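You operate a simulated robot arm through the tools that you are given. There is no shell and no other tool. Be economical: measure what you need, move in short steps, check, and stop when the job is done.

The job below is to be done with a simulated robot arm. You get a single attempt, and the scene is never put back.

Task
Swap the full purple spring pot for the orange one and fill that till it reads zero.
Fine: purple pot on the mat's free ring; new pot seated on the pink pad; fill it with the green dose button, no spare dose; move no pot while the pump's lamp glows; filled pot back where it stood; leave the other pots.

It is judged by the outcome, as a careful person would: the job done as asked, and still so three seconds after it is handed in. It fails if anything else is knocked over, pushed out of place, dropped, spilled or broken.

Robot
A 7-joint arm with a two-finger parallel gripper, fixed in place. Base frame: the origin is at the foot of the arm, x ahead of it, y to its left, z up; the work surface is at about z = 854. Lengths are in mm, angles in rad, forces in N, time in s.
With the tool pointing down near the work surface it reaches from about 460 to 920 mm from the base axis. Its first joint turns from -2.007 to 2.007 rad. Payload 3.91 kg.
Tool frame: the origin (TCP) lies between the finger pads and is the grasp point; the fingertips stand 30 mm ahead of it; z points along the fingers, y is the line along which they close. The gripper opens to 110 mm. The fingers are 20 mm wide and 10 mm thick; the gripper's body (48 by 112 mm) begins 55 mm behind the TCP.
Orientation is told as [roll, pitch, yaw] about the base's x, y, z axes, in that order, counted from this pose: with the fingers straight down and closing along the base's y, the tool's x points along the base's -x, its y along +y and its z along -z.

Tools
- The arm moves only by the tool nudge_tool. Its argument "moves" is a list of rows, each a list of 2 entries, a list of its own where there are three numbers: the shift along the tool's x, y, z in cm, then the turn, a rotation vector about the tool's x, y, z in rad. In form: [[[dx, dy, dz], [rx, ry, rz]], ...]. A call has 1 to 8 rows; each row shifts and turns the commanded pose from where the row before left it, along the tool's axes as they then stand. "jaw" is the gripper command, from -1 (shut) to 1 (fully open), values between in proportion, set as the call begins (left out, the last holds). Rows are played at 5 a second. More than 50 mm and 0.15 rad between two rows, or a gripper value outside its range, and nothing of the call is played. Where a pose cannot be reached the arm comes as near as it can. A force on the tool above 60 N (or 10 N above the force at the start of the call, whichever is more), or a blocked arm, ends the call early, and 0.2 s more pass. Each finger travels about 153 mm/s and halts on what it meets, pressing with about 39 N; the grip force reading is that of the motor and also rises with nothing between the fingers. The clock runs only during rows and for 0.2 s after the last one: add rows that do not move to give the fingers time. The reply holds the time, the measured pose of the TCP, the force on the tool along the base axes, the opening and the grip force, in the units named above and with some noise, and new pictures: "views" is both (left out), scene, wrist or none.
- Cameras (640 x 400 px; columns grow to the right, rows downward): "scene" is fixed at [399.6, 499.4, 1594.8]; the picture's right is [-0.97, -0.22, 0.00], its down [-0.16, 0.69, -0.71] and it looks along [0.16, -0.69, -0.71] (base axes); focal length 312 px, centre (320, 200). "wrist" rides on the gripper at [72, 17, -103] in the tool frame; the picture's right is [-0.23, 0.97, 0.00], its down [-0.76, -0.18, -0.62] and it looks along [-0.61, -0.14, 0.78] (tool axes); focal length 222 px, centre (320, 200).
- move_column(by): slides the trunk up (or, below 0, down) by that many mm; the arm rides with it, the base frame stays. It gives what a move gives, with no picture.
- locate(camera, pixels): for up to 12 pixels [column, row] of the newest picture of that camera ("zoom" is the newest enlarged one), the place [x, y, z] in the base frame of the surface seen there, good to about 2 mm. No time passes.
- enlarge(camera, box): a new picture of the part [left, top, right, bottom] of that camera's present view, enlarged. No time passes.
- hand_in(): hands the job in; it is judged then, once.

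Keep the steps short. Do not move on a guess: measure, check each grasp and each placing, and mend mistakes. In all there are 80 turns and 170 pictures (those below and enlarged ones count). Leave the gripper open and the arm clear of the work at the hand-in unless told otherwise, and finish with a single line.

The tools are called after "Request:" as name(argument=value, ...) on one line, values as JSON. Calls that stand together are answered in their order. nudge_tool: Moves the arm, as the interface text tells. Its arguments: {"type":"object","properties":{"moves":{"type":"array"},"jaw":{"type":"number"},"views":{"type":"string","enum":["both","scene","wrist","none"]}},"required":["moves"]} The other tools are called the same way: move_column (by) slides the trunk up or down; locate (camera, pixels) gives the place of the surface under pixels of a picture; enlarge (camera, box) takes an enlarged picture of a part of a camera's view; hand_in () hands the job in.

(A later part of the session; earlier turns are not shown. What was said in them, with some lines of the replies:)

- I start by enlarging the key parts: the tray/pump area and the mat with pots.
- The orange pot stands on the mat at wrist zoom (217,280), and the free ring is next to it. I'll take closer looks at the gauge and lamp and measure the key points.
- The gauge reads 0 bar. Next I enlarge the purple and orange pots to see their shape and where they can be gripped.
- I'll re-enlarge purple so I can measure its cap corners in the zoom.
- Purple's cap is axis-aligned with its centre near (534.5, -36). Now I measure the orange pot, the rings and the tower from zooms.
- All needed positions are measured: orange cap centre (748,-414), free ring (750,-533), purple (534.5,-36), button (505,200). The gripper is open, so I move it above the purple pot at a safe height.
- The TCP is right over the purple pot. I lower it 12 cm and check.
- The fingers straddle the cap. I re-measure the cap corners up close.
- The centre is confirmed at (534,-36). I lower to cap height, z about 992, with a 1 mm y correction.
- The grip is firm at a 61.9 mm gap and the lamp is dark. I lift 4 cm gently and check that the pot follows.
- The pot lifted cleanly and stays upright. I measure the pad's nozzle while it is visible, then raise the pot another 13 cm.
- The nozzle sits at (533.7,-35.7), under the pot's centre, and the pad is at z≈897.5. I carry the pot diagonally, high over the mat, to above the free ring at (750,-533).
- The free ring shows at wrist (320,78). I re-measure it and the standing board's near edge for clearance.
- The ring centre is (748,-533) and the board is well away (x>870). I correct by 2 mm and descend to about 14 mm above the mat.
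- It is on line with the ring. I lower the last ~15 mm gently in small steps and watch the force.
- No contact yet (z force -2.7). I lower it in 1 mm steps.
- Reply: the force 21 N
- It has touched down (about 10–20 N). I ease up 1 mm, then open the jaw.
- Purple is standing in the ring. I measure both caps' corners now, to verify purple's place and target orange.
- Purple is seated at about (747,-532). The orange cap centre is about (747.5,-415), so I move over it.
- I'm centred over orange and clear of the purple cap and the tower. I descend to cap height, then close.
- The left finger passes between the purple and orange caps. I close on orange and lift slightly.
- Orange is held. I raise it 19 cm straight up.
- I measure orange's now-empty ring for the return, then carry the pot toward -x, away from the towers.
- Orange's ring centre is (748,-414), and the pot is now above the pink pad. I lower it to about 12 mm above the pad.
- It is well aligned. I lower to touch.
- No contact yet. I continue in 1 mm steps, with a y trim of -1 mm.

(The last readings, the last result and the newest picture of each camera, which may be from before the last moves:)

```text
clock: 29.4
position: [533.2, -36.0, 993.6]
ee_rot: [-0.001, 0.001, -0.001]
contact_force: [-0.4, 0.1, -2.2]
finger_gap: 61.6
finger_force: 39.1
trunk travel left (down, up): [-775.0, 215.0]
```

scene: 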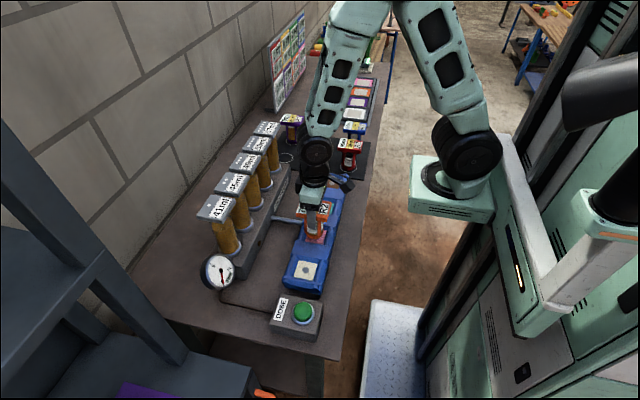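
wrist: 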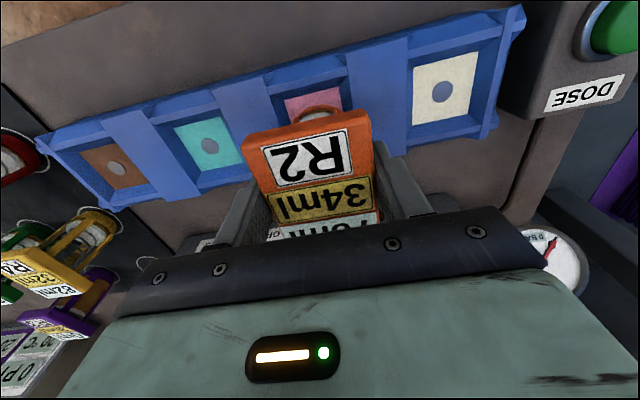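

Still hanging, with contact expected near z 992–993. Two more 1 mm steps.

Request:
nudge_tool(moves=[[[0, 0, 0.1], [0, 0, 0]], [[0, 0, 0], [0, 0, 0]]], views="none")

Request:
nudge_tool(moves=[[[0, 0, 0.1], [0, 0, 0]], [[0, 0, 0], [0, 0, 0]]], views="none")

```text
clock: 30.0
position: [533.5, -35.1, 993.0]
ee_rot: [0.001, 0.0, -0.001]
contact_force: [0.3, -0.3, 0.5]
finger_gap: 61.5
finger_force: 38.9
trunk travel left (down, up): [-775.0, 215.0]
```

```text
clock: 30.6
position: [533.3, -35.7, 992.1]
ee_rot: [0.0, 0.001, 0.0]
contact_force: [-1.2, -5.7, 10.6]
finger_gap: 61.6
finger_force: 38.5
trunk travel left (down, up): [-775.0, 215.0]
```

Contact at +10 N, so it is seated. I open and rise 15 cm.

Request:
nudge_tool(moves=[[[0, 0, 0], [0, 0, 0]], [[0, 0, 0], [0, 0, 0]], [[0, 0, 0], [0, 0, 0]]], jaw=0.9, views="none")

Request:
nudge_tool(moves=[[[0, 0, -2], [0, 0, 0]], [[0, 0, -4], [0, 0, 0]], [[0, 0, -4.5], [0, 0, 0]], [[0, 0, -4.5], [0, 0, 0]], [[0, 0, 0], [0, 0, 0]]])

Request:
enlarge(camera="wrist", box=[220, 20, 540, 200])

Request:
enlarge(camera="scene", box=[270, 190, 370, 330])

```text
clock: 31.4
position: [535.0, -35.8, 991.1]
ee_rot: [0.0, 0.001, 0.001]
contact_force: [-0.1, 0.2, 0.6]
finger_gap: 104.4
finger_force: 0.2
trunk travel left (down, up): [-775.0, 215.0]
```

```text
clock: 32.6
position: [535.6, -35.0, 1141.9]
ee_rot: [0.001, -0.001, 0.002]
contact_force: [-0.1, 0.5, 0.4]
finger_gap: 104.4
finger_force: 0.1
trunk travel left (down, up): [-775.0, 215.0]
```

scene: 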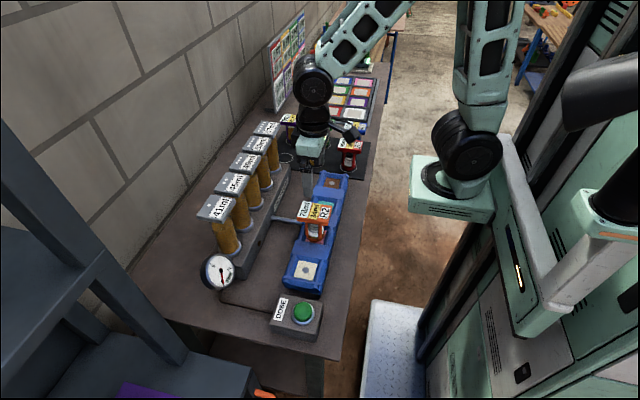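
wrist: 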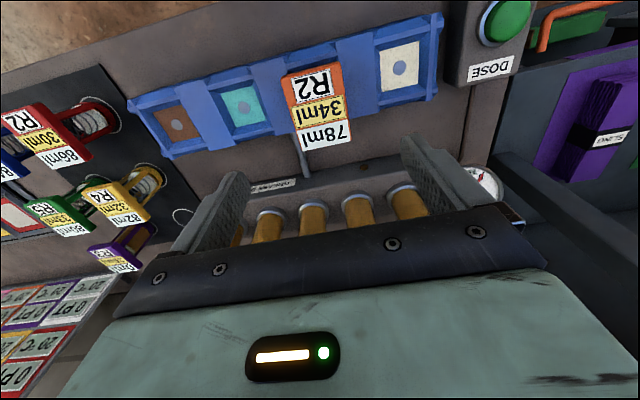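

```text
2.00 times, centred on (380, 110) of wrist
```

zoom: 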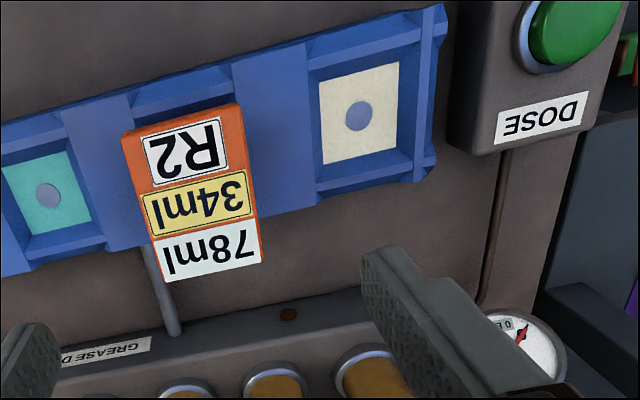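

```text
2.86 times, centred on (320, 260) of scene
```

zoom: 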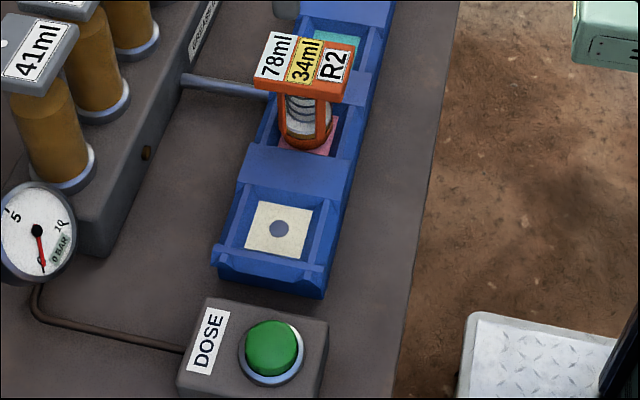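

Orange reads 78 ml on the pink pad and the lamp is dark. Next I measure the green button.

Request:
locate(camera="zoom", pixels=[[272, 340], [272, 325], [250, 345], [297, 347], [272, 355], [273, 370], [240, 320], [237, 360], [305, 350], [318, 320], [185, 385]])

Request:
locate(camera="wrist", pixels=[[507, 22], [485, 20], [530, 15], [505, 40], [510, 3]])

```text
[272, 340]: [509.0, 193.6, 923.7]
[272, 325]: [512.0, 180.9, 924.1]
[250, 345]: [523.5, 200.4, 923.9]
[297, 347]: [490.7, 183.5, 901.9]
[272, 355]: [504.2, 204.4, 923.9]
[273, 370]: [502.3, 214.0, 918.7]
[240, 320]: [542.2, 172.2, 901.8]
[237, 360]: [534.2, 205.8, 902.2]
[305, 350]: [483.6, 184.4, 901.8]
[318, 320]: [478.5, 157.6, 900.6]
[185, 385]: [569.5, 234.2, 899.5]
```

```text
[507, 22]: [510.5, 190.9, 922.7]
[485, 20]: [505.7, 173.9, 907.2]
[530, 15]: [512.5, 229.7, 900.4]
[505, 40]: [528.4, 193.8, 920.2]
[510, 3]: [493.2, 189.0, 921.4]
```

The button top is z≈924 with its centre near (509,194). With the jaw shut I move above it, tips about 40 mm over it.

Request:
nudge_tool(moves=[[[0.53, 4.58, 0], [0, 0, 0]], [[0.53, 4.58, 0], [0, 0, 0]], [[0.53, 4.58, 0], [0, 0, 0]], [[0.53, 4.58, 0], [0, 0, 0]], [[0.53, 4.58, 0], [0, 0, 0]], [[0, 0, 4.8], [0, 0, 0]], [[0, 0, 4.8], [0, 0, 0]], [[0, 0, 4.8], [0, 0, 0]]], jaw=-1)

Request:
enlarge(camera="scene", box=[250, 230, 370, 350])

```text
clock: 34.4
position: [507.7, 192.4, 996.9]
ee_rot: [0.001, -0.002, 0.001]
contact_force: [-0.3, 0.3, 0.5]
finger_gap: 0.0
finger_force: 37.2
trunk travel left (down, up): [-775.0, 215.0]
```

scene: 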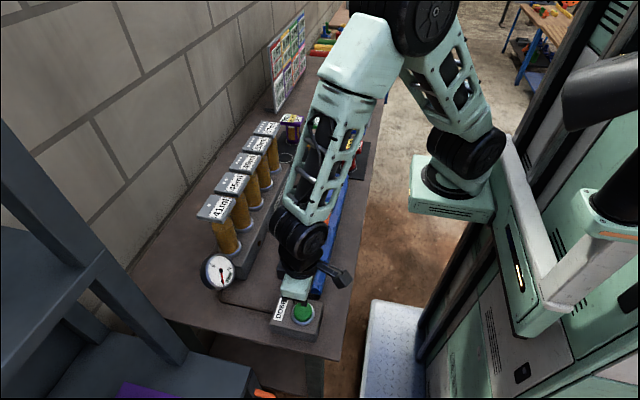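
wrist: 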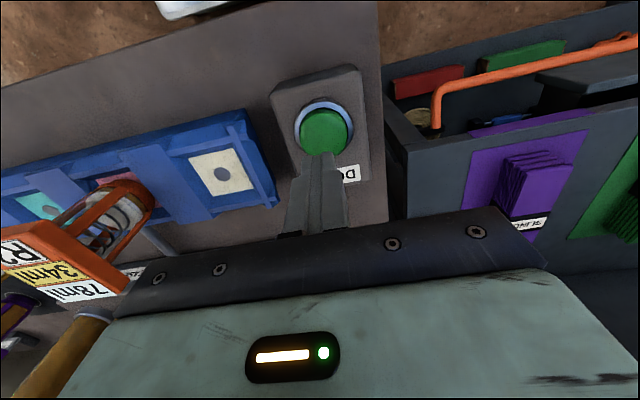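

```text
3.33 times, centred on (310, 290) of scene
```

zoom: 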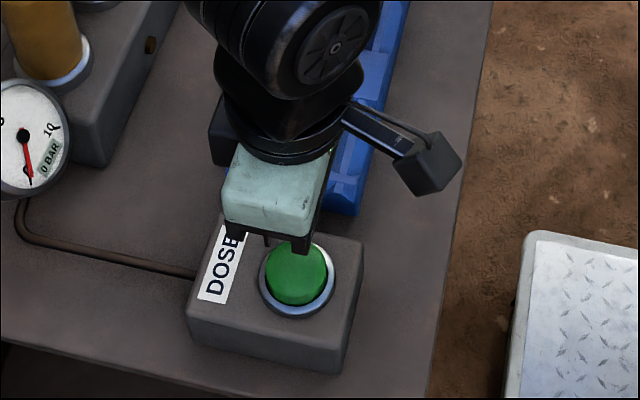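

The lamp (scene zoom (150,45)), gauge and pot reading all stay visible from here. I lower the tips to just above the button.

Request:
nudge_tool(moves=[[[-0.1, 0.15, 2], [0, 0, 0]], [[0, 0, 1.7], [0, 0, 0]], [[0, 0, 0], [0, 0, 0]]], views="none")

Request:
enlarge(camera="wrist", box=[220, 60, 420, 240])

```text
clock: 35.2
position: [508.3, 195.7, 960.3]
ee_rot: [-0.001, -0.001, 0.0]
contact_force: [-0.4, -0.1, 0.0]
finger_gap: 0.0
finger_force: 37.2
trunk travel left (down, up): [-775.0, 215.0]
```

```text
2.22 times, centred on (320, 150) of wrist
```

zoom: 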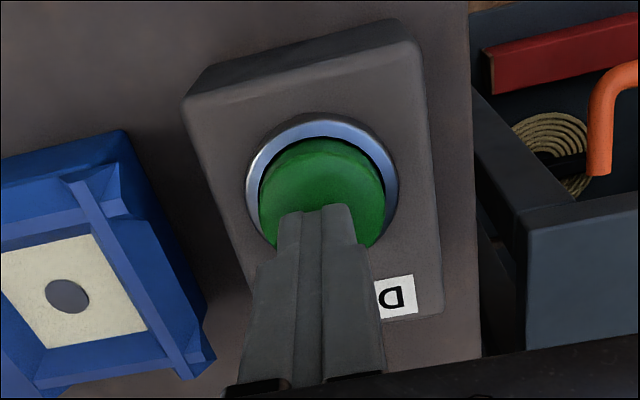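

The tips are centred over the button. I press in one short stroke down about 10 mm and straight back up.

Request:
nudge_tool(moves=[[[0, 0, 0.6], [0, 0, 0]], [[0, 0, 0.5], [0, 0, 0]], [[0, 0, -1.1], [0, 0, 0]]])

Request:
enlarge(camera="scene", box=[190, 200, 350, 320])

Request:
enlarge(camera="wrist", box=[0, 160, 200, 340])

```text
clock: 36.0
position: [508.5, 194.0, 961.4]
ee_rot: [0.0, 0.0, 0.0]
contact_force: [-0.3, 0.3, -0.1]
finger_gap: 0.0
finger_force: 37.9
trunk travel left (down, up): [-775.0, 215.0]
```

scene: 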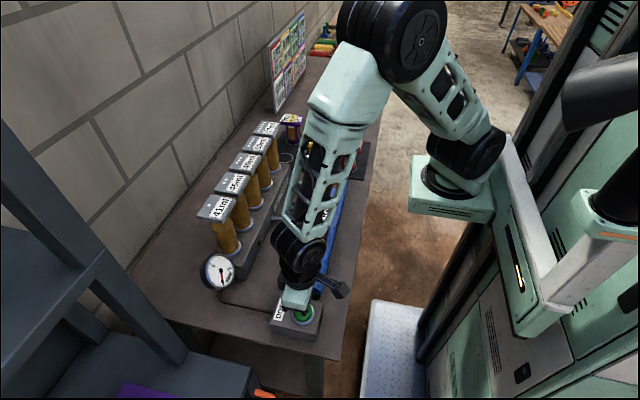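
wrist: 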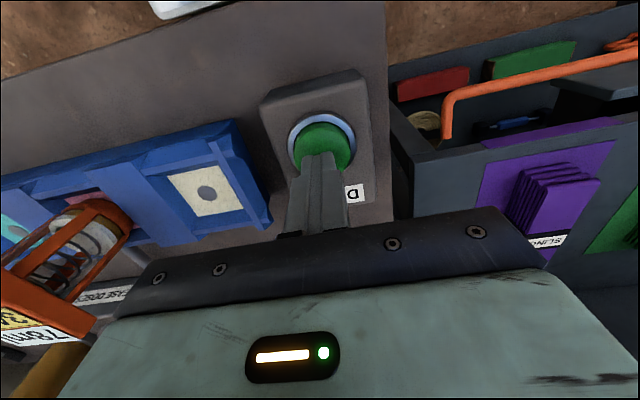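

```text
3.33 times, centred on (270, 260) of scene
```

zoom: 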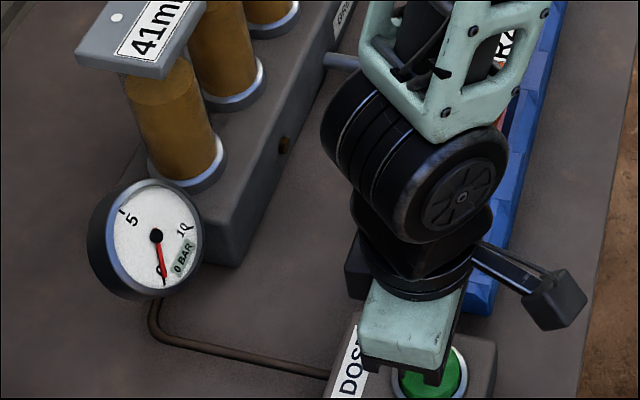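

```text
2.22 times, centred on (100, 250) of wrist
```

zoom: 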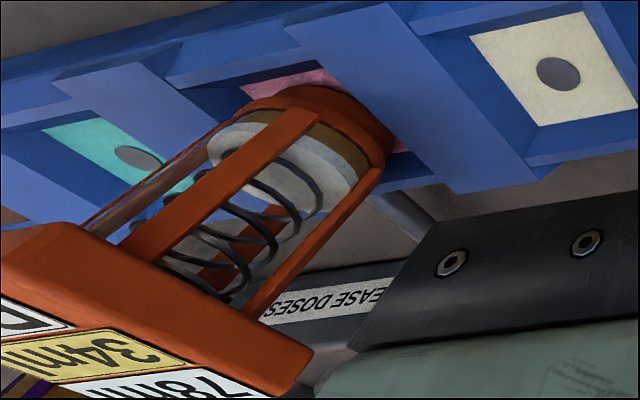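

I see no reaction: gauge 0, lamp dark, still 78 ml. I wait a second to exclude a delayed response before pressing deeper.

Request:
nudge_tool(moves=[[[0, 0, 0], [0, 0, 0]], [[0, 0, 0], [0, 0, 0]], [[0, 0, 0], [0, 0, 0]], [[0, 0, 0], [0, 0, 0]], [[0, 0, 0], [0, 0, 0]]], views="none")

Request:
nudge_tool(moves=[[[0, 0, 0.6], [0, 0, 0]], [[0, 0, 0.3], [0, 0, 0]], [[0, 0, 0], [0, 0, 0]]], views="scene")

Request:
enlarge(camera="scene", box=[190, 200, 350, 320])

```text
clock: 37.2
position: [507.9, 195.0, 960.4]
ee_rot: [0.001, 0.001, 0.001]
contact_force: [1.0, -0.9, 1.6]
finger_gap: 0.1
finger_force: 37.7
trunk travel left (down, up): [-775.0, 215.0]
```

```text
clock: 38.0
position: [507.0, 195.5, 951.1]
ee_rot: [0.0, 0.0, 0.0]
contact_force: [0.6, 0.5, 1.3]
finger_gap: 0.2
finger_force: 37.6
trunk travel left (down, up): [-775.0, 215.0]
```

scene: 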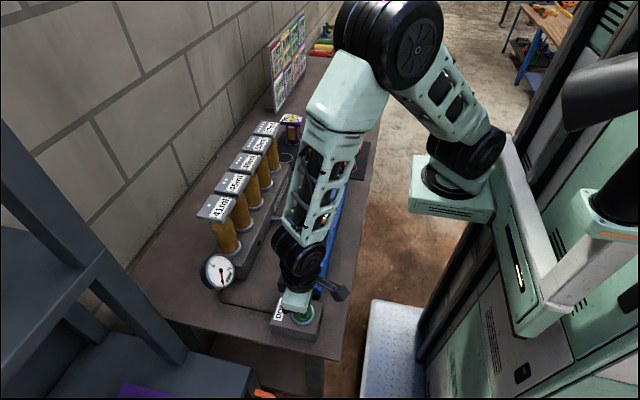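

```text
3.33 times, centred on (270, 260) of scene
```

zoom: 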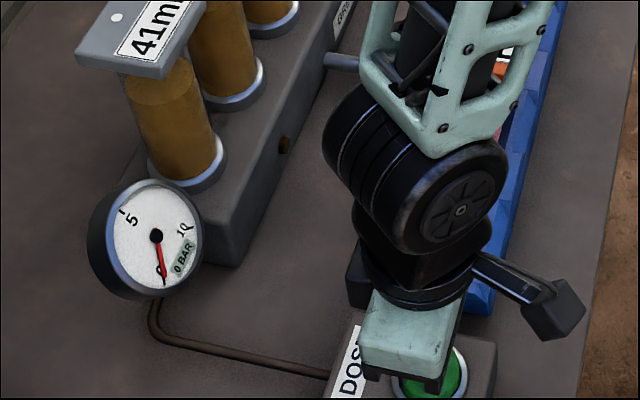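

The force is only ~1 N at z 951, so the button is barely touched. I push down in 2 mm steps, reading the force each time.

Request:
nudge_tool(moves=[[[0, 0, 0.2], [0, 0, 0]]], views="none")

Request:
enlarge(camera="scene", box=[190, 200, 350, 320])

Request:
nudge_tool(moves=[[[0, 0, 0.2], [0, 0, 0]]], views="none")

Request:
enlarge(camera="scene", box=[190, 200, 350, 320])

```text
clock: 38.4
position: [508.6, 196.8, 950.6]
ee_rot: [0.0, 0.0, 0.0]
contact_force: [-0.5, -0.6, 1.8]
finger_gap: 0.0
finger_force: 37.4
trunk travel left (down, up): [-775.0, 215.0]
```

```text
3.33 times, centred on (270, 260) of scene
```

zoom: 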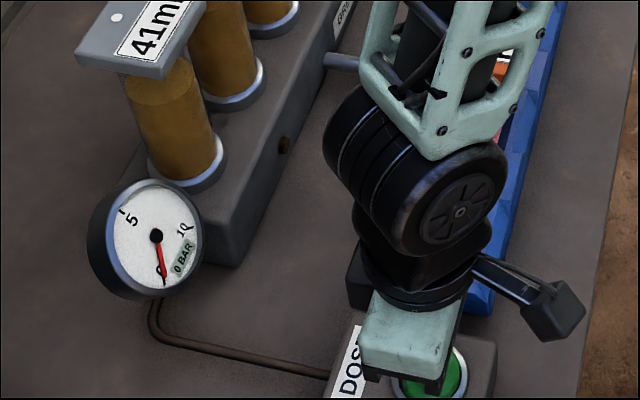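

```text
clock: 38.8
position: [508.4, 195.6, 947.6]
ee_rot: [-0.001, -0.001, -0.001]
contact_force: [-0.8, -0.7, 2.6]
finger_gap: 0.2
finger_force: 37.7
trunk travel left (down, up): [-775.0, 215.0]
```

```text
3.33 times, centred on (270, 260) of scene
```

zoom: 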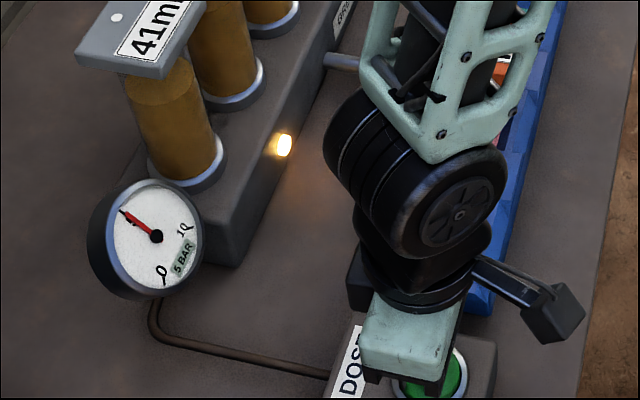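

The dose fired at z≈948: the lamp glows and the gauge shows 5 bar. I lift off the button and wait.

Request:
nudge_tool(moves=[[[0, 0, -1.3], [0, 0, 0]], [[0, 0, -1.5], [0, 0, 0]], [[0, 0, 0], [0, 0, 0]], [[0, 0, 0], [0, 0, 0]]])

Request:
enlarge(camera="scene", box=[180, 110, 340, 290])

Request:
enlarge(camera="wrist", box=[0, 160, 200, 340])

```text
clock: 39.8
position: [507.5, 195.3, 975.1]
ee_rot: [0.0, 0.0, 0.001]
contact_force: [-0.1, 0.2, 0.4]
finger_gap: 0.2
finger_force: 37.3
trunk travel left (down, up): [-775.0, 215.0]
```

scene: 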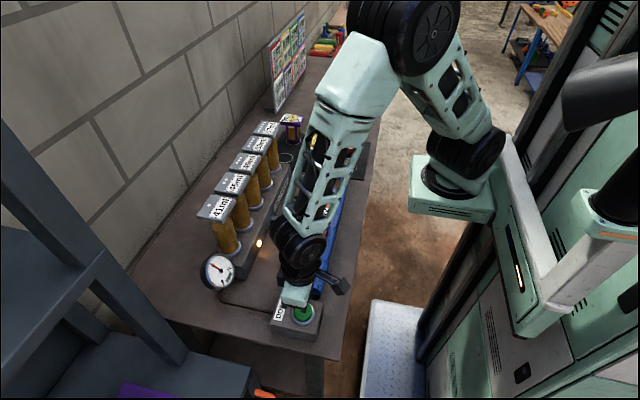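
wrist: 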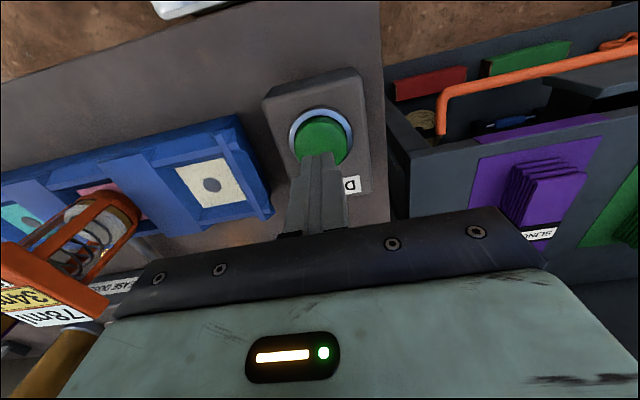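

```text
2.22 times, centred on (260, 200) of scene
```

zoom: 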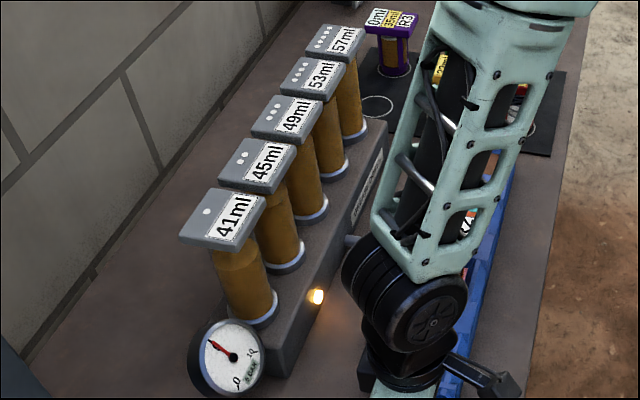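

```text
2.22 times, centred on (100, 250) of wrist
```

zoom: 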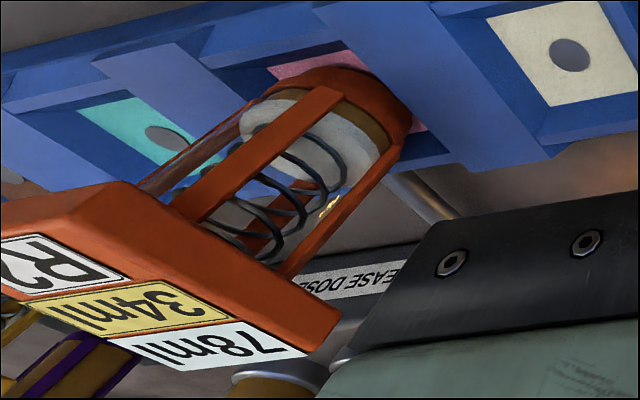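

The lamp is still glowing and the pot reads 78 ml so far. I wait another 1.8 s without moving.

Request:
nudge_tool(moves=[[[0, 0, 0], [0, 0, 0]], [[0, 0, 0], [0, 0, 0]], [[0, 0, 0], [0, 0, 0]], [[0, 0, 0], [0, 0, 0]], [[0, 0, 0], [0, 0, 0]], [[0, 0, 0], [0, 0, 0]], [[0, 0, 0], [0, 0, 0]], [[0, 0, 0], [0, 0, 0]]], views="none")

Request:
enlarge(camera="scene", box=[180, 110, 340, 290])

Request:
enlarge(camera="wrist", box=[0, 160, 200, 340])

```text
clock: 41.6
position: [508.5, 195.6, 975.5]
ee_rot: [0.0, -0.001, 0.0]
contact_force: [0.1, 1.3, -0.3]
finger_gap: 0.0
finger_force: 37.6
trunk travel left (down, up): [-775.0, 215.0]
```

```text
2.22 times, centred on (260, 200) of scene
```

zoom: 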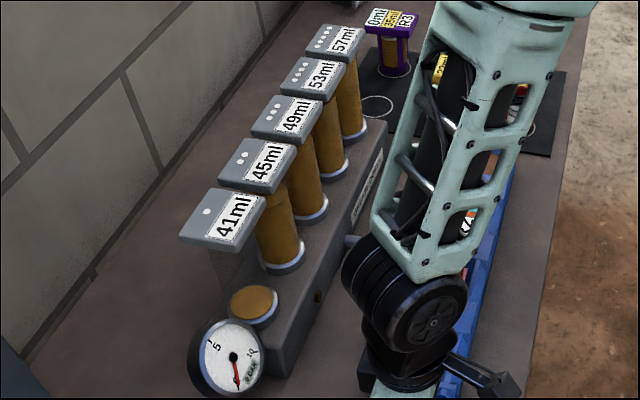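

```text
2.22 times, centred on (100, 250) of wrist
```

zoom: 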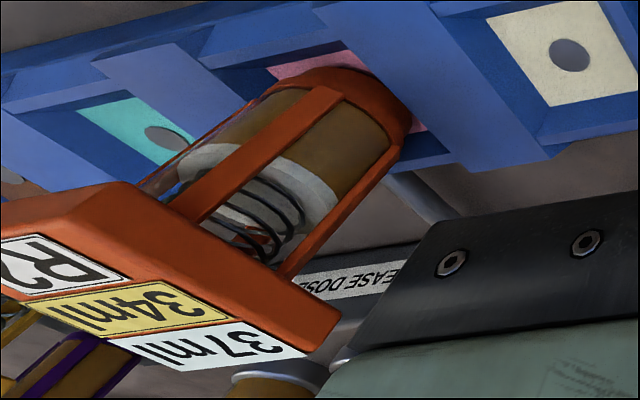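

The first dose of 41 ml took the pot from 78 to 37 ml, and the lamp is off with the gauge at 0. It isn't zero yet, so I give a second press to z≈947.5 (28 mm down) and come straight up.

Request:
nudge_tool(moves=[[[0, 0, 1.5], [0, 0, 0]], [[0, 0, 0.9], [0, 0, 0]], [[0, 0, 0.2], [0, 0, 0]], [[0, 0, 0.15], [0, 0, 0]]], views="none")

Request:
enlarge(camera="scene", box=[180, 110, 340, 290])

```text
clock: 42.6
position: [508.4, 193.9, 948.1]
ee_rot: [0.001, 0.0, 0.001]
contact_force: [0.5, 1.8, 1.9]
finger_gap: 0.0
finger_force: 37.6
trunk travel left (down, up): [-775.0, 215.0]
```

```text
2.22 times, centred on (260, 200) of scene
```

zoom: 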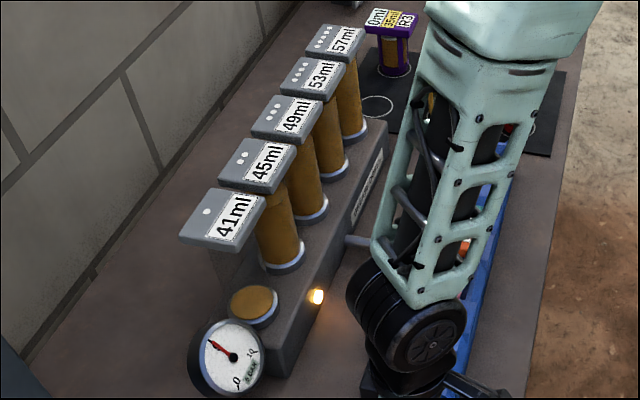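

The second dose triggered (lamp lit). I lift off and wait.

Request:
nudge_tool(moves=[[[0, 0, -1.3], [0, 0, 0]], [[0, 0, -1.5], [0, 0, 0]], [[0, 0, 0], [0, 0, 0]], [[0, 0, 0], [0, 0, 0]], [[0, 0, 0], [0, 0, 0]], [[0, 0, 0], [0, 0, 0]], [[0, 0, 0], [0, 0, 0]], [[0, 0, 0], [0, 0, 0]]], views="none")

Request:
nudge_tool(moves=[[[0, 0, 0], [0, 0, 0]], [[0, 0, 0], [0, 0, 0]], [[0, 0, 0], [0, 0, 0]], [[0, 0, 0], [0, 0, 0]], [[0, 0, 0], [0, 0, 0]], [[0, 0, 0], [0, 0, 0]], [[0, 0, 0], [0, 0, 0]], [[0, 0, 0], [0, 0, 0]]], views="none")

Request:
enlarge(camera="scene", box=[180, 110, 340, 290])

Request:
enlarge(camera="wrist", box=[0, 160, 200, 340])

```text
clock: 44.4
position: [509.0, 194.2, 975.5]
ee_rot: [-0.001, -0.001, 0.001]
contact_force: [0.1, -0.2, 0.4]
finger_gap: 0.2
finger_force: 38.1
trunk travel left (down, up): [-775.0, 215.0]
```

```text
clock: 46.2
position: [509.1, 194.9, 976.2]
ee_rot: [0.0, 0.001, -0.001]
contact_force: [-1.1, 0.6, 0.7]
finger_gap: 0.0
finger_force: 37.2
trunk travel left (down, up): [-775.0, 215.0]
```

```text
2.22 times, centred on (260, 200) of scene
```

zoom: 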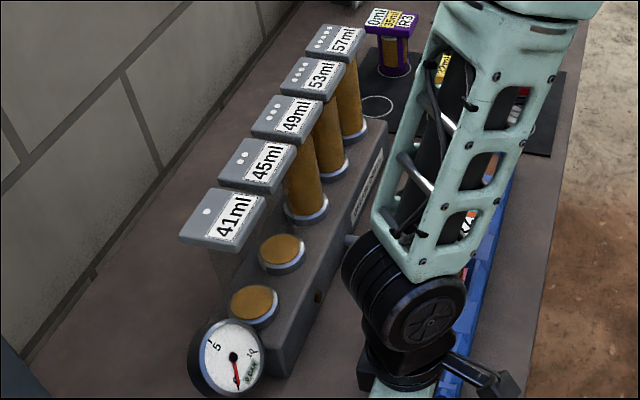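

```text
2.22 times, centred on (100, 250) of wrist
```

zoom: 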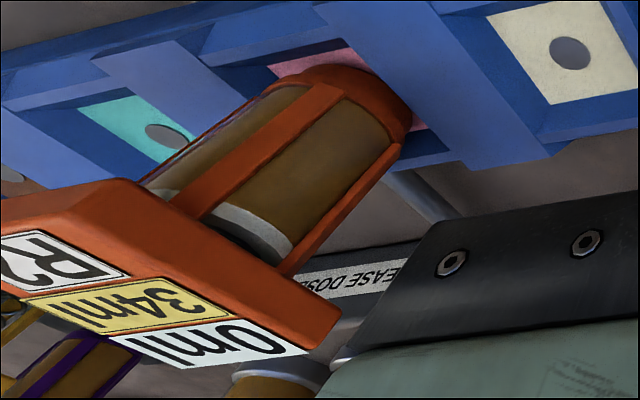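

The pot reads 0 ml, the lamp is off and the gauge is at 0, so filling is done with two doses. I rise and move back above the orange pot.

Request:
nudge_tool(moves=[[[0, 0, -4], [0, 0, 0]], [[0, 0, -4], [0, 0, 0]], [[0, 0, -4], [0, 0, 0]], [[-0.5, -4.6, 0], [0, 0, 0]], [[-0.5, -4.6, 0], [0, 0, 0]], [[-0.5, -4.6, 0], [0, 0, 0]], [[-0.5, -4.6, 0], [0, 0, 0]], [[-0.5, -4.6, 0], [0, 0, 0]]], views="none")

Request:
nudge_tool(moves=[[[0, 0, 0], [0, 0, 0]], [[0, 0, 0], [0, 0, 0]], [[0, 0, 0], [0, 0, 0]]], jaw=1)

Request:
enlarge(camera="wrist", box=[220, 40, 460, 220])

```text
clock: 48.0
position: [533.9, -33.3, 1096.3]
ee_rot: [0.001, 0.001, 0.002]
contact_force: [-0.1, 0.0, -0.5]
finger_gap: 0.0
finger_force: 37.7
trunk travel left (down, up): [-775.0, 215.0]
```

```text
clock: 48.8
position: [533.1, -34.5, 1096.7]
ee_rot: [0.001, 0.001, 0.0]
contact_force: [0.3, -0.1, 0.7]
finger_gap: 109.9
finger_force: 0.1
trunk travel left (down, up): [-775.0, 215.0]
```

scene: 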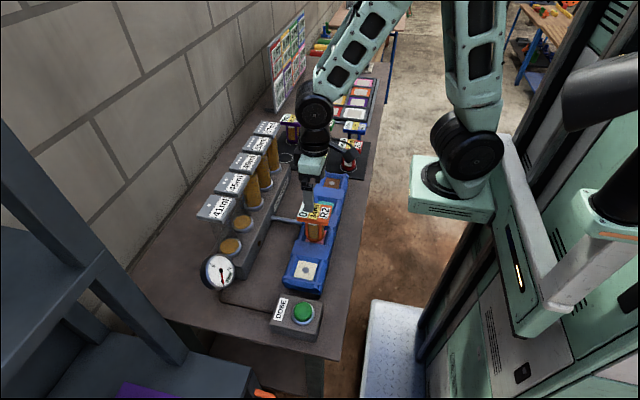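
wrist: 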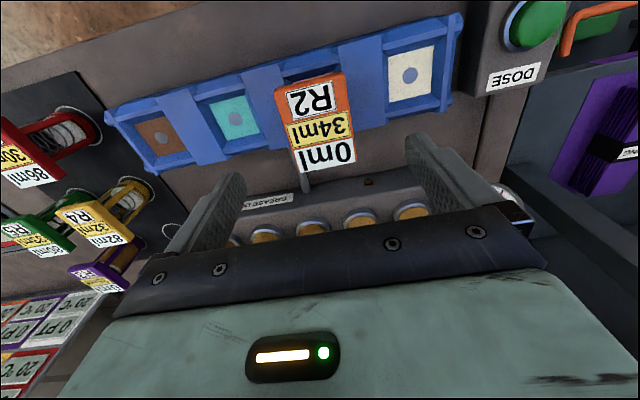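

```text
2.22 times, centred on (340, 130) of wrist
```

zoom: 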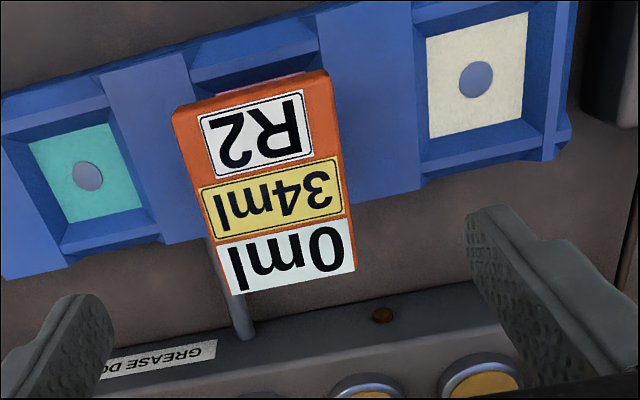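

Orange reads 0 ml and the lamp is dark. I check the cap corners before descending.

Request:
locate(camera="zoom", pixels=[[178, 115], [323, 79], [352, 268], [235, 288]])

Request:
nudge_tool(moves=[[[-0.1, -0.1, 4], [0, 0, 0]], [[0, 0, 4], [0, 0, 0]], [[0, 0, 2.4], [0, 0, 0]], [[0, 0, 0], [0, 0, 0]]], views="none")

```text
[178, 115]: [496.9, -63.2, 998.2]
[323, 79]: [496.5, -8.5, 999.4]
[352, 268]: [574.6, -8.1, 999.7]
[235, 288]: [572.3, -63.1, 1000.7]
```

```text
clock: 49.8
position: [534.7, -37.5, 990.9]
ee_rot: [0.0, 0.0, 0.0]
contact_force: [-0.4, 0.6, -0.7]
finger_gap: 109.7
finger_force: 0.0
trunk travel left (down, up): [-775.0, 215.0]
```

The cap centre is (535,-36) and the TCP matches it. I grip, then lift 4 cm and look.

Request:
nudge_tool(moves=[[[0, 0, 0], [0, 0, 0]], [[0, 0, 0], [0, 0, 0]], [[0, 0, 0], [0, 0, 0]], [[0, 0, 0], [0, 0, 0]]], jaw=-1, views="none")

Request:
nudge_tool(moves=[[[0, 0, -1], [0, 0, 0]], [[0, 0, -1.5], [0, 0, 0]], [[0, 0, -1.5], [0, 0, 0]], [[0, 0, 0], [0, 0, 0]]])

```text
clock: 50.8
position: [535.5, -37.0, 991.4]
ee_rot: [0.001, 0.001, 0.0]
contact_force: [0.6, -0.1, -0.7]
finger_gap: 61.5
finger_force: 38.6
trunk travel left (down, up): [-775.0, 215.0]
```

```text
clock: 51.8
position: [535.4, -35.9, 1030.8]
ee_rot: [0.0, 0.0, 0.001]
contact_force: [-0.6, 0.2, -2.4]
finger_gap: 61.5
finger_force: 39.2
trunk travel left (down, up): [-775.0, 215.0]
```

scene: 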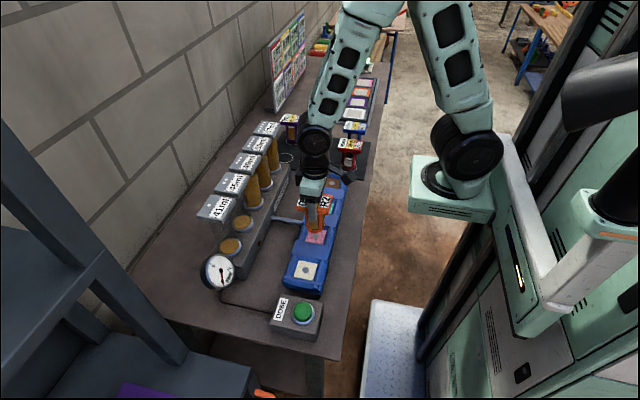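
wrist: 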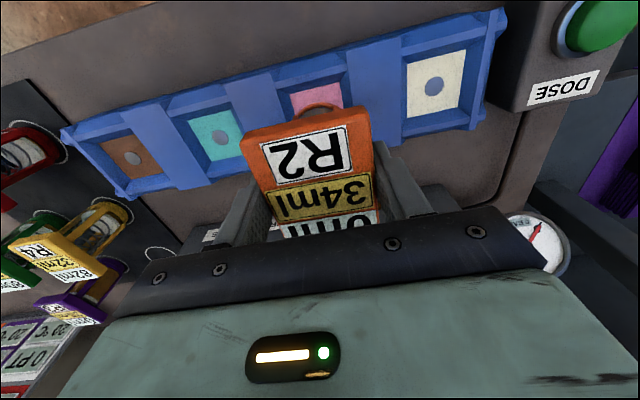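

The pot is held well. I lift to z≈1169 and move back along -y, clear of the towers.

Request:
nudge_tool(moves=[[[0, 0, -4.6], [0, 0, 0]], [[0, 0, -4.6], [0, 0, 0]], [[0, 0, -4.6], [0, 0, 0]], [[0, -4.7, 0], [0, 0, 0]], [[0, -4.7, 0], [0, 0, 0]], [[0, -4.7, 0], [0, 0, 0]], [[0, -4.7, 0], [0, 0, 0]], [[0, -4.7, 0], [0, 0, 0]]], views="none")

Request:
nudge_tool(moves=[[[0, -4.8, 0], [0, 0, 0]], [[0, -4.8, 0], [0, 0, 0]], [[0, -4.7, 0], [0, 0, 0]], [[-4.5, 0, 0], [0, 0, 0]], [[-4.5, 0, 0], [0, 0, 0]], [[-4.5, 0, 0], [0, 0, 0]], [[-4.5, 0, 0], [0, 0, 0]], [[-3.3, 0, 0], [0, 0, 0]]])

Request:
locate(camera="wrist", pixels=[[320, 57], [320, 98], [303, 80], [339, 78]])

```text
clock: 53.6
position: [535.4, -270.0, 1169.5]
ee_rot: [-0.001, 0.001, 0.0]
contact_force: [-0.8, 1.1, -2.7]
finger_gap: 61.8
finger_force: 39.1
trunk travel left (down, up): [-775.0, 215.0]
```

```text
clock: 55.4
position: [749.1, -415.4, 1169.8]
ee_rot: [0.0, 0.0, 0.001]
contact_force: [-0.3, -0.2, -3.4]
finger_gap: 61.7
finger_force: 39.4
trunk travel left (down, up): [-775.0, 215.0]
```

scene: 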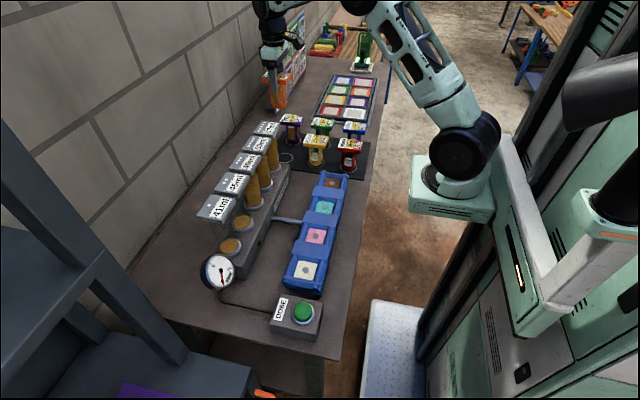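
wrist: 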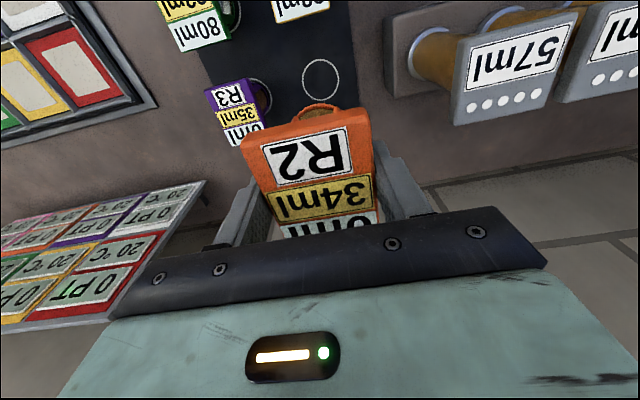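

```text
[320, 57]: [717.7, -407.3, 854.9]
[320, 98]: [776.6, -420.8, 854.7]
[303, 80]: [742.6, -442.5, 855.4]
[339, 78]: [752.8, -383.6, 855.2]
```

The ring centre is (747.5,-413.5). I trim 1–2 mm and descend to about 14 mm above the mat.

Request:
nudge_tool(moves=[[[0.1, 0.15, 4], [0, 0, 0]], [[0, 0, 4.1], [0, 0, 0]], [[0, 0, 4.1], [0, 0, 0]], [[0, 0, 4.1], [0, 0, 0]], [[0, 0, 4.1], [0, 0, 0]], [[0, 0, 0], [0, 0, 0]]])

Request:
enlarge(camera="scene", box=[250, 80, 350, 170])

```text
clock: 56.8
position: [748.4, -410.2, 964.5]
ee_rot: [0.001, -0.001, -0.001]
contact_force: [-0.9, 0.8, -2.1]
finger_gap: 61.8
finger_force: 38.9
trunk travel left (down, up): [-775.0, 215.0]
```

scene: 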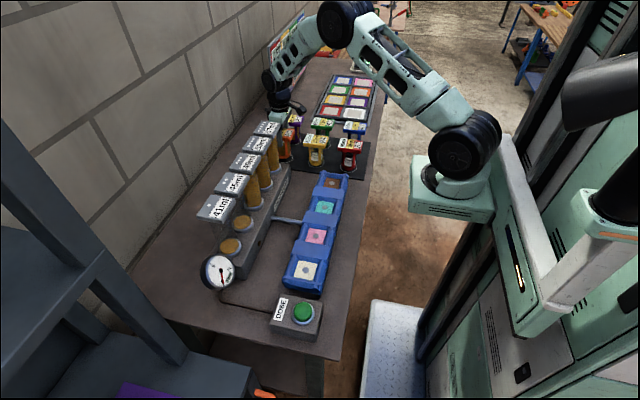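
wrist: 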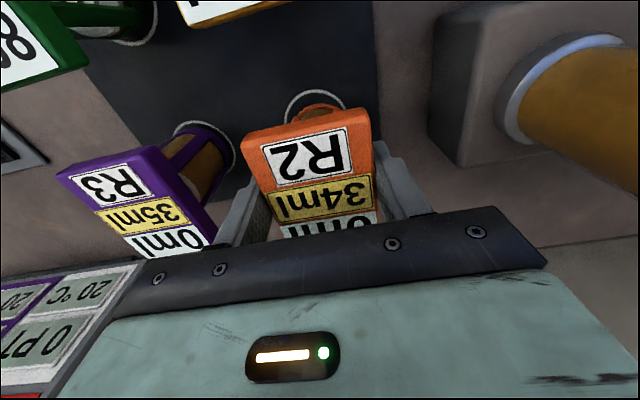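

```text
4.44 times, centred on (300, 125) of scene
```

zoom: 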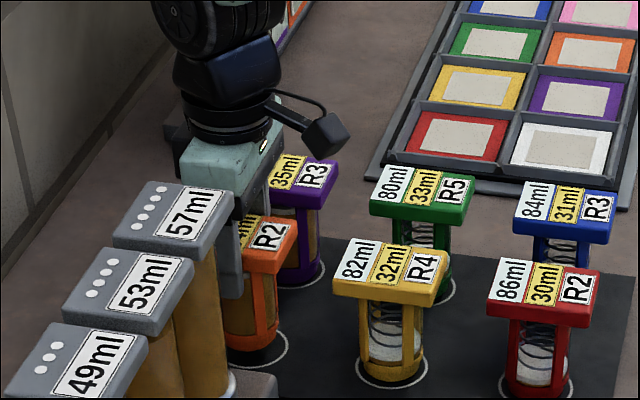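

y reads -410, slightly off, so I shift -2.5 mm while lowering and re-read.

Request:
nudge_tool(moves=[[[0, -0.25, 0.5], [0, 0, 0]], [[0, 0, 0.4], [0, 0, 0]], [[0, 0, 0.2], [0, 0, 0]], [[0, 0, 0], [0, 0, 0]]], views="none")

Request:
nudge_tool(moves=[[[0, 0, 0], [0, 0, 0]]], views="wrist")

Request:
enlarge(camera="wrist", box=[230, 60, 400, 160])

```text
clock: 57.8
position: [748.1, -414.3, 955.6]
ee_rot: [-0.001, 0.0, 0.001]
contact_force: [-0.1, 0.5, -2.7]
finger_gap: 61.8
finger_force: 38.9
trunk travel left (down, up): [-775.0, 215.0]
```

```text
clock: 58.2
position: [746.5, -414.1, 955.2]
ee_rot: [0.0, 0.001, 0.0]
contact_force: [-0.9, 1.0, -1.6]
finger_gap: 61.6
finger_force: 38.7
trunk travel left (down, up): [-775.0, 215.0]
```

wrist: 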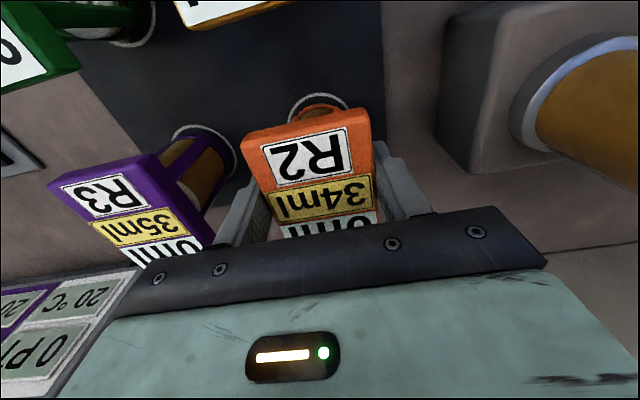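

```text
3.76 times, centred on (315, 110) of wrist
```

zoom: 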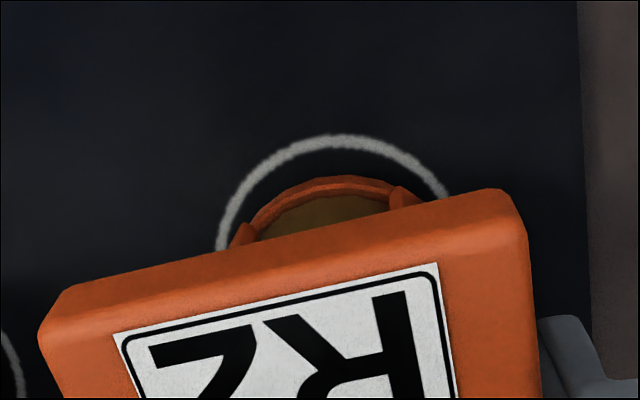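

It is centred in the ring. I lower the last ~4 mm in 1 mm steps.

Request:
nudge_tool(moves=[[[0, 0, 0.1], [0, 0, 0]], [[0, 0, 0.1], [0, 0, 0]], [[0, 0, 0.1], [0, 0, 0]], [[0, 0, 0], [0, 0, 0]]], views="none")

Request:
nudge_tool(moves=[[[0, 0, 0.1], [0, 0, 0]], [[0, 0, 0], [0, 0, 0]]], views="none")

```text
clock: 59.2
position: [744.9, -414.5, 951.9]
ee_rot: [0.0, 0.0, 0.001]
contact_force: [0.0, -0.1, -2.2]
finger_gap: 61.8
finger_force: 38.9
trunk travel left (down, up): [-775.0, 215.0]
```

```text
clock: 59.8
position: [747.2, -415.1, 951.7]
ee_rot: [0.0, 0.0, -0.001]
contact_force: [0.0, 1.9, 0.0]
finger_gap: 61.8
finger_force: 38.3
trunk travel left (down, up): [-775.0, 215.0]
```

Touching begins (weight relieved, 0 N). One more mm to confirm contact before opening.

Request:
nudge_tool(moves=[[[0, 0, 0.1], [0, 0, 0]], [[0, 0, 0], [0, 0, 0]]], views="none")

Request:
nudge_tool(moves=[[[0, 0, 0], [0, 0, 0]], [[0, 0, 0], [0, 0, 0]], [[0, 0, 0], [0, 0, 0]]], jaw=0.75, views="none")

Request:
nudge_tool(moves=[[[0, 0, -2], [0, 0, 0]], [[0, 0, -4], [0, 0, 0]], [[0, 0, -4.5], [0, 0, 0]], [[0, 0, -4.5], [0, 0, 0]], [[0, 0, -4.5], [0, 0, 0]], [[0, 0, 0], [0, 0, 0]]])

Request:
enlarge(camera="scene", box=[250, 80, 380, 180])

Request:
enlarge(camera="wrist", box=[160, 0, 440, 180])

```text
clock: 60.4
position: [745.9, -413.7, 950.4]
ee_rot: [0.0, -0.001, -0.001]
contact_force: [-1.9, 3.8, 10.4]
finger_gap: 61.8
finger_force: 38.9
trunk travel left (down, up): [-775.0, 215.0]
```

```text
clock: 61.2
position: [747.3, -414.8, 949.6]
ee_rot: [-0.001, 0.004, 0.001]
contact_force: [1.0, 0.3, 0.2]
finger_gap: 96.4
finger_force: 0.0
trunk travel left (down, up): [-775.0, 215.0]
```

```text
clock: 62.6
position: [747.4, -415.2, 1146.3]
ee_rot: [-0.001, -0.001, 0.0]
contact_force: [0.1, -0.1, 0.0]
finger_gap: 96.1
finger_force: 0.2
trunk travel left (down, up): [-775.0, 215.0]
```

scene: 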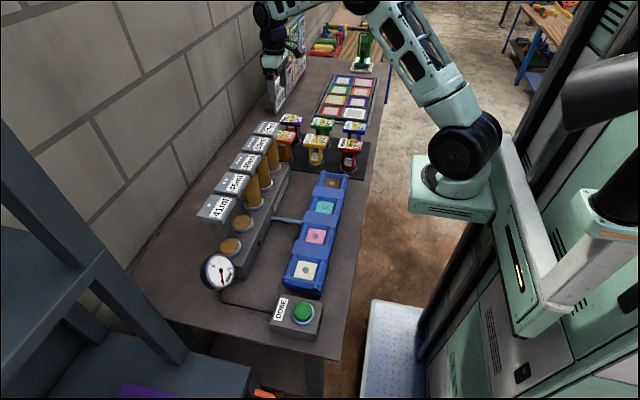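
wrist: 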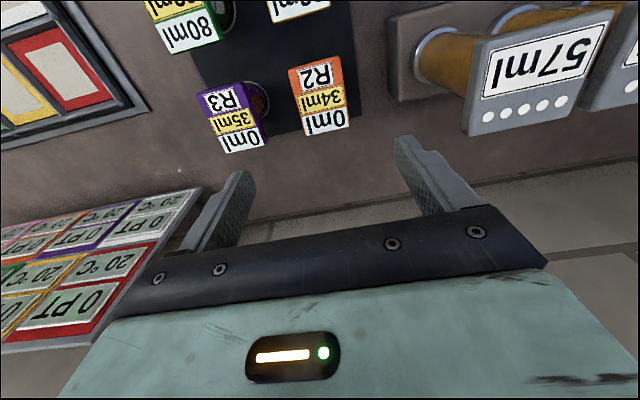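

```text
4.00 times, centred on (315, 130) of scene
```

zoom: 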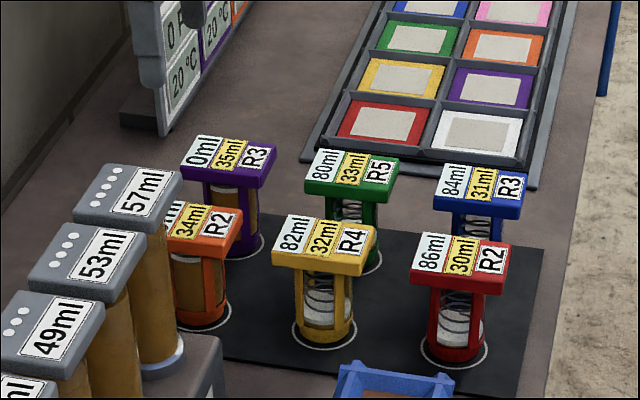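

```text
2.22 times, centred on (300, 90) of wrist
```

zoom: 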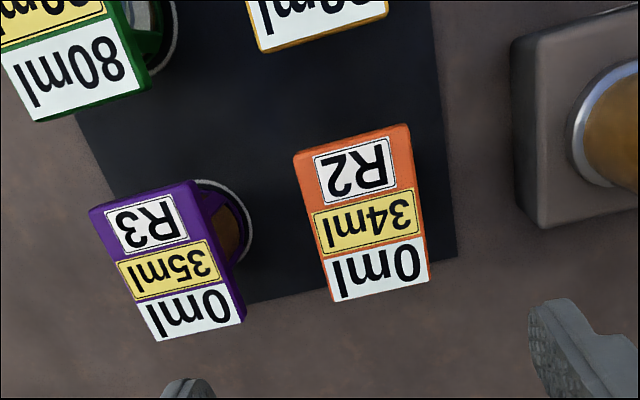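

Both pots read 0 ml and stand in their rings, and the other pots are untouched. I retreat to near the start pose with the gripper open and check.

Request:
nudge_tool(moves=[[[4.4, 0, -2], [0, 0, 0]], [[4.4, 0, -2], [0, 0, 0]], [[4.4, 0, -2], [0, 0, 0]], [[4.3, 2, -2], [0, 0, 0]], [[0, 4, 0], [0, 0, 0]], [[0, 0, 0], [0, 0, 0]]], jaw=1)

Request:
enlarge(camera="wrist", box=[130, 0, 430, 220])

```text
refused: row 4 steps farther than a row can; nothing moved
```

```text
1.82 times, centred on (280, 110) of wrist
```

zoom: 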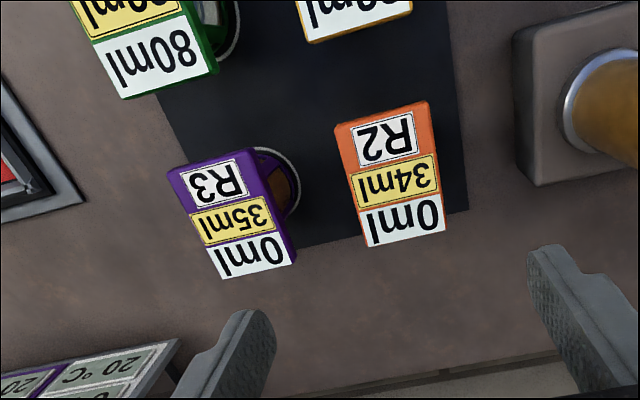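

That row was slightly too long, so I retry with shorter ones.

Request:
nudge_tool(moves=[[[4.3, 0, -2], [0, 0, 0]], [[4.3, 0, -2], [0, 0, 0]], [[4.3, 0, -2], [0, 0, 0]], [[4.3, 0, -2], [0, 0, 0]], [[0, 4, 0], [0, 0, 0]], [[0, 4, 0], [0, 0, 0]], [[0, 0, 0], [0, 0, 0]]], jaw=1)

Request:
enlarge(camera="wrist", box=[130, 0, 430, 220])

```text
clock: 64.2
position: [576.2, -334.9, 1226.6]
ee_rot: [-0.002, 0.001, -0.001]
contact_force: [0.1, 0.7, -0.4]
finger_gap: 109.8
finger_force: 0.1
trunk travel left (down, up): [-775.0, 215.0]
```

scene: 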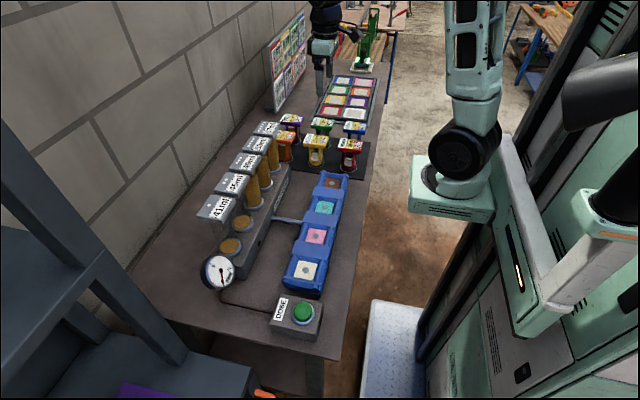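
wrist: 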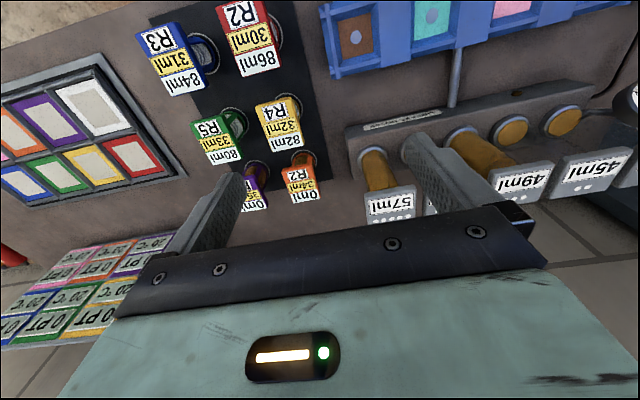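

```text
1.82 times, centred on (280, 110) of wrist
```

zoom: 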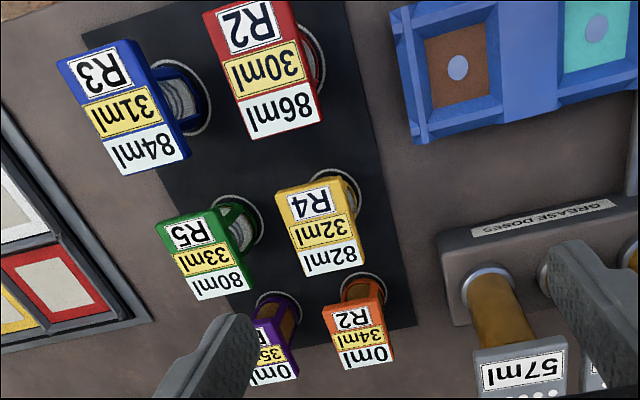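

Everything is in place, the lamp is off, the gripper is open and the arm is clear, so I hand in.

Request:
hand_in()

```text
The job is handed in.
```

The purple pot is on the mat's free ring; the orange pot was filled to 0 ml with two doses and is back on its own ring, with the other pots untouched.
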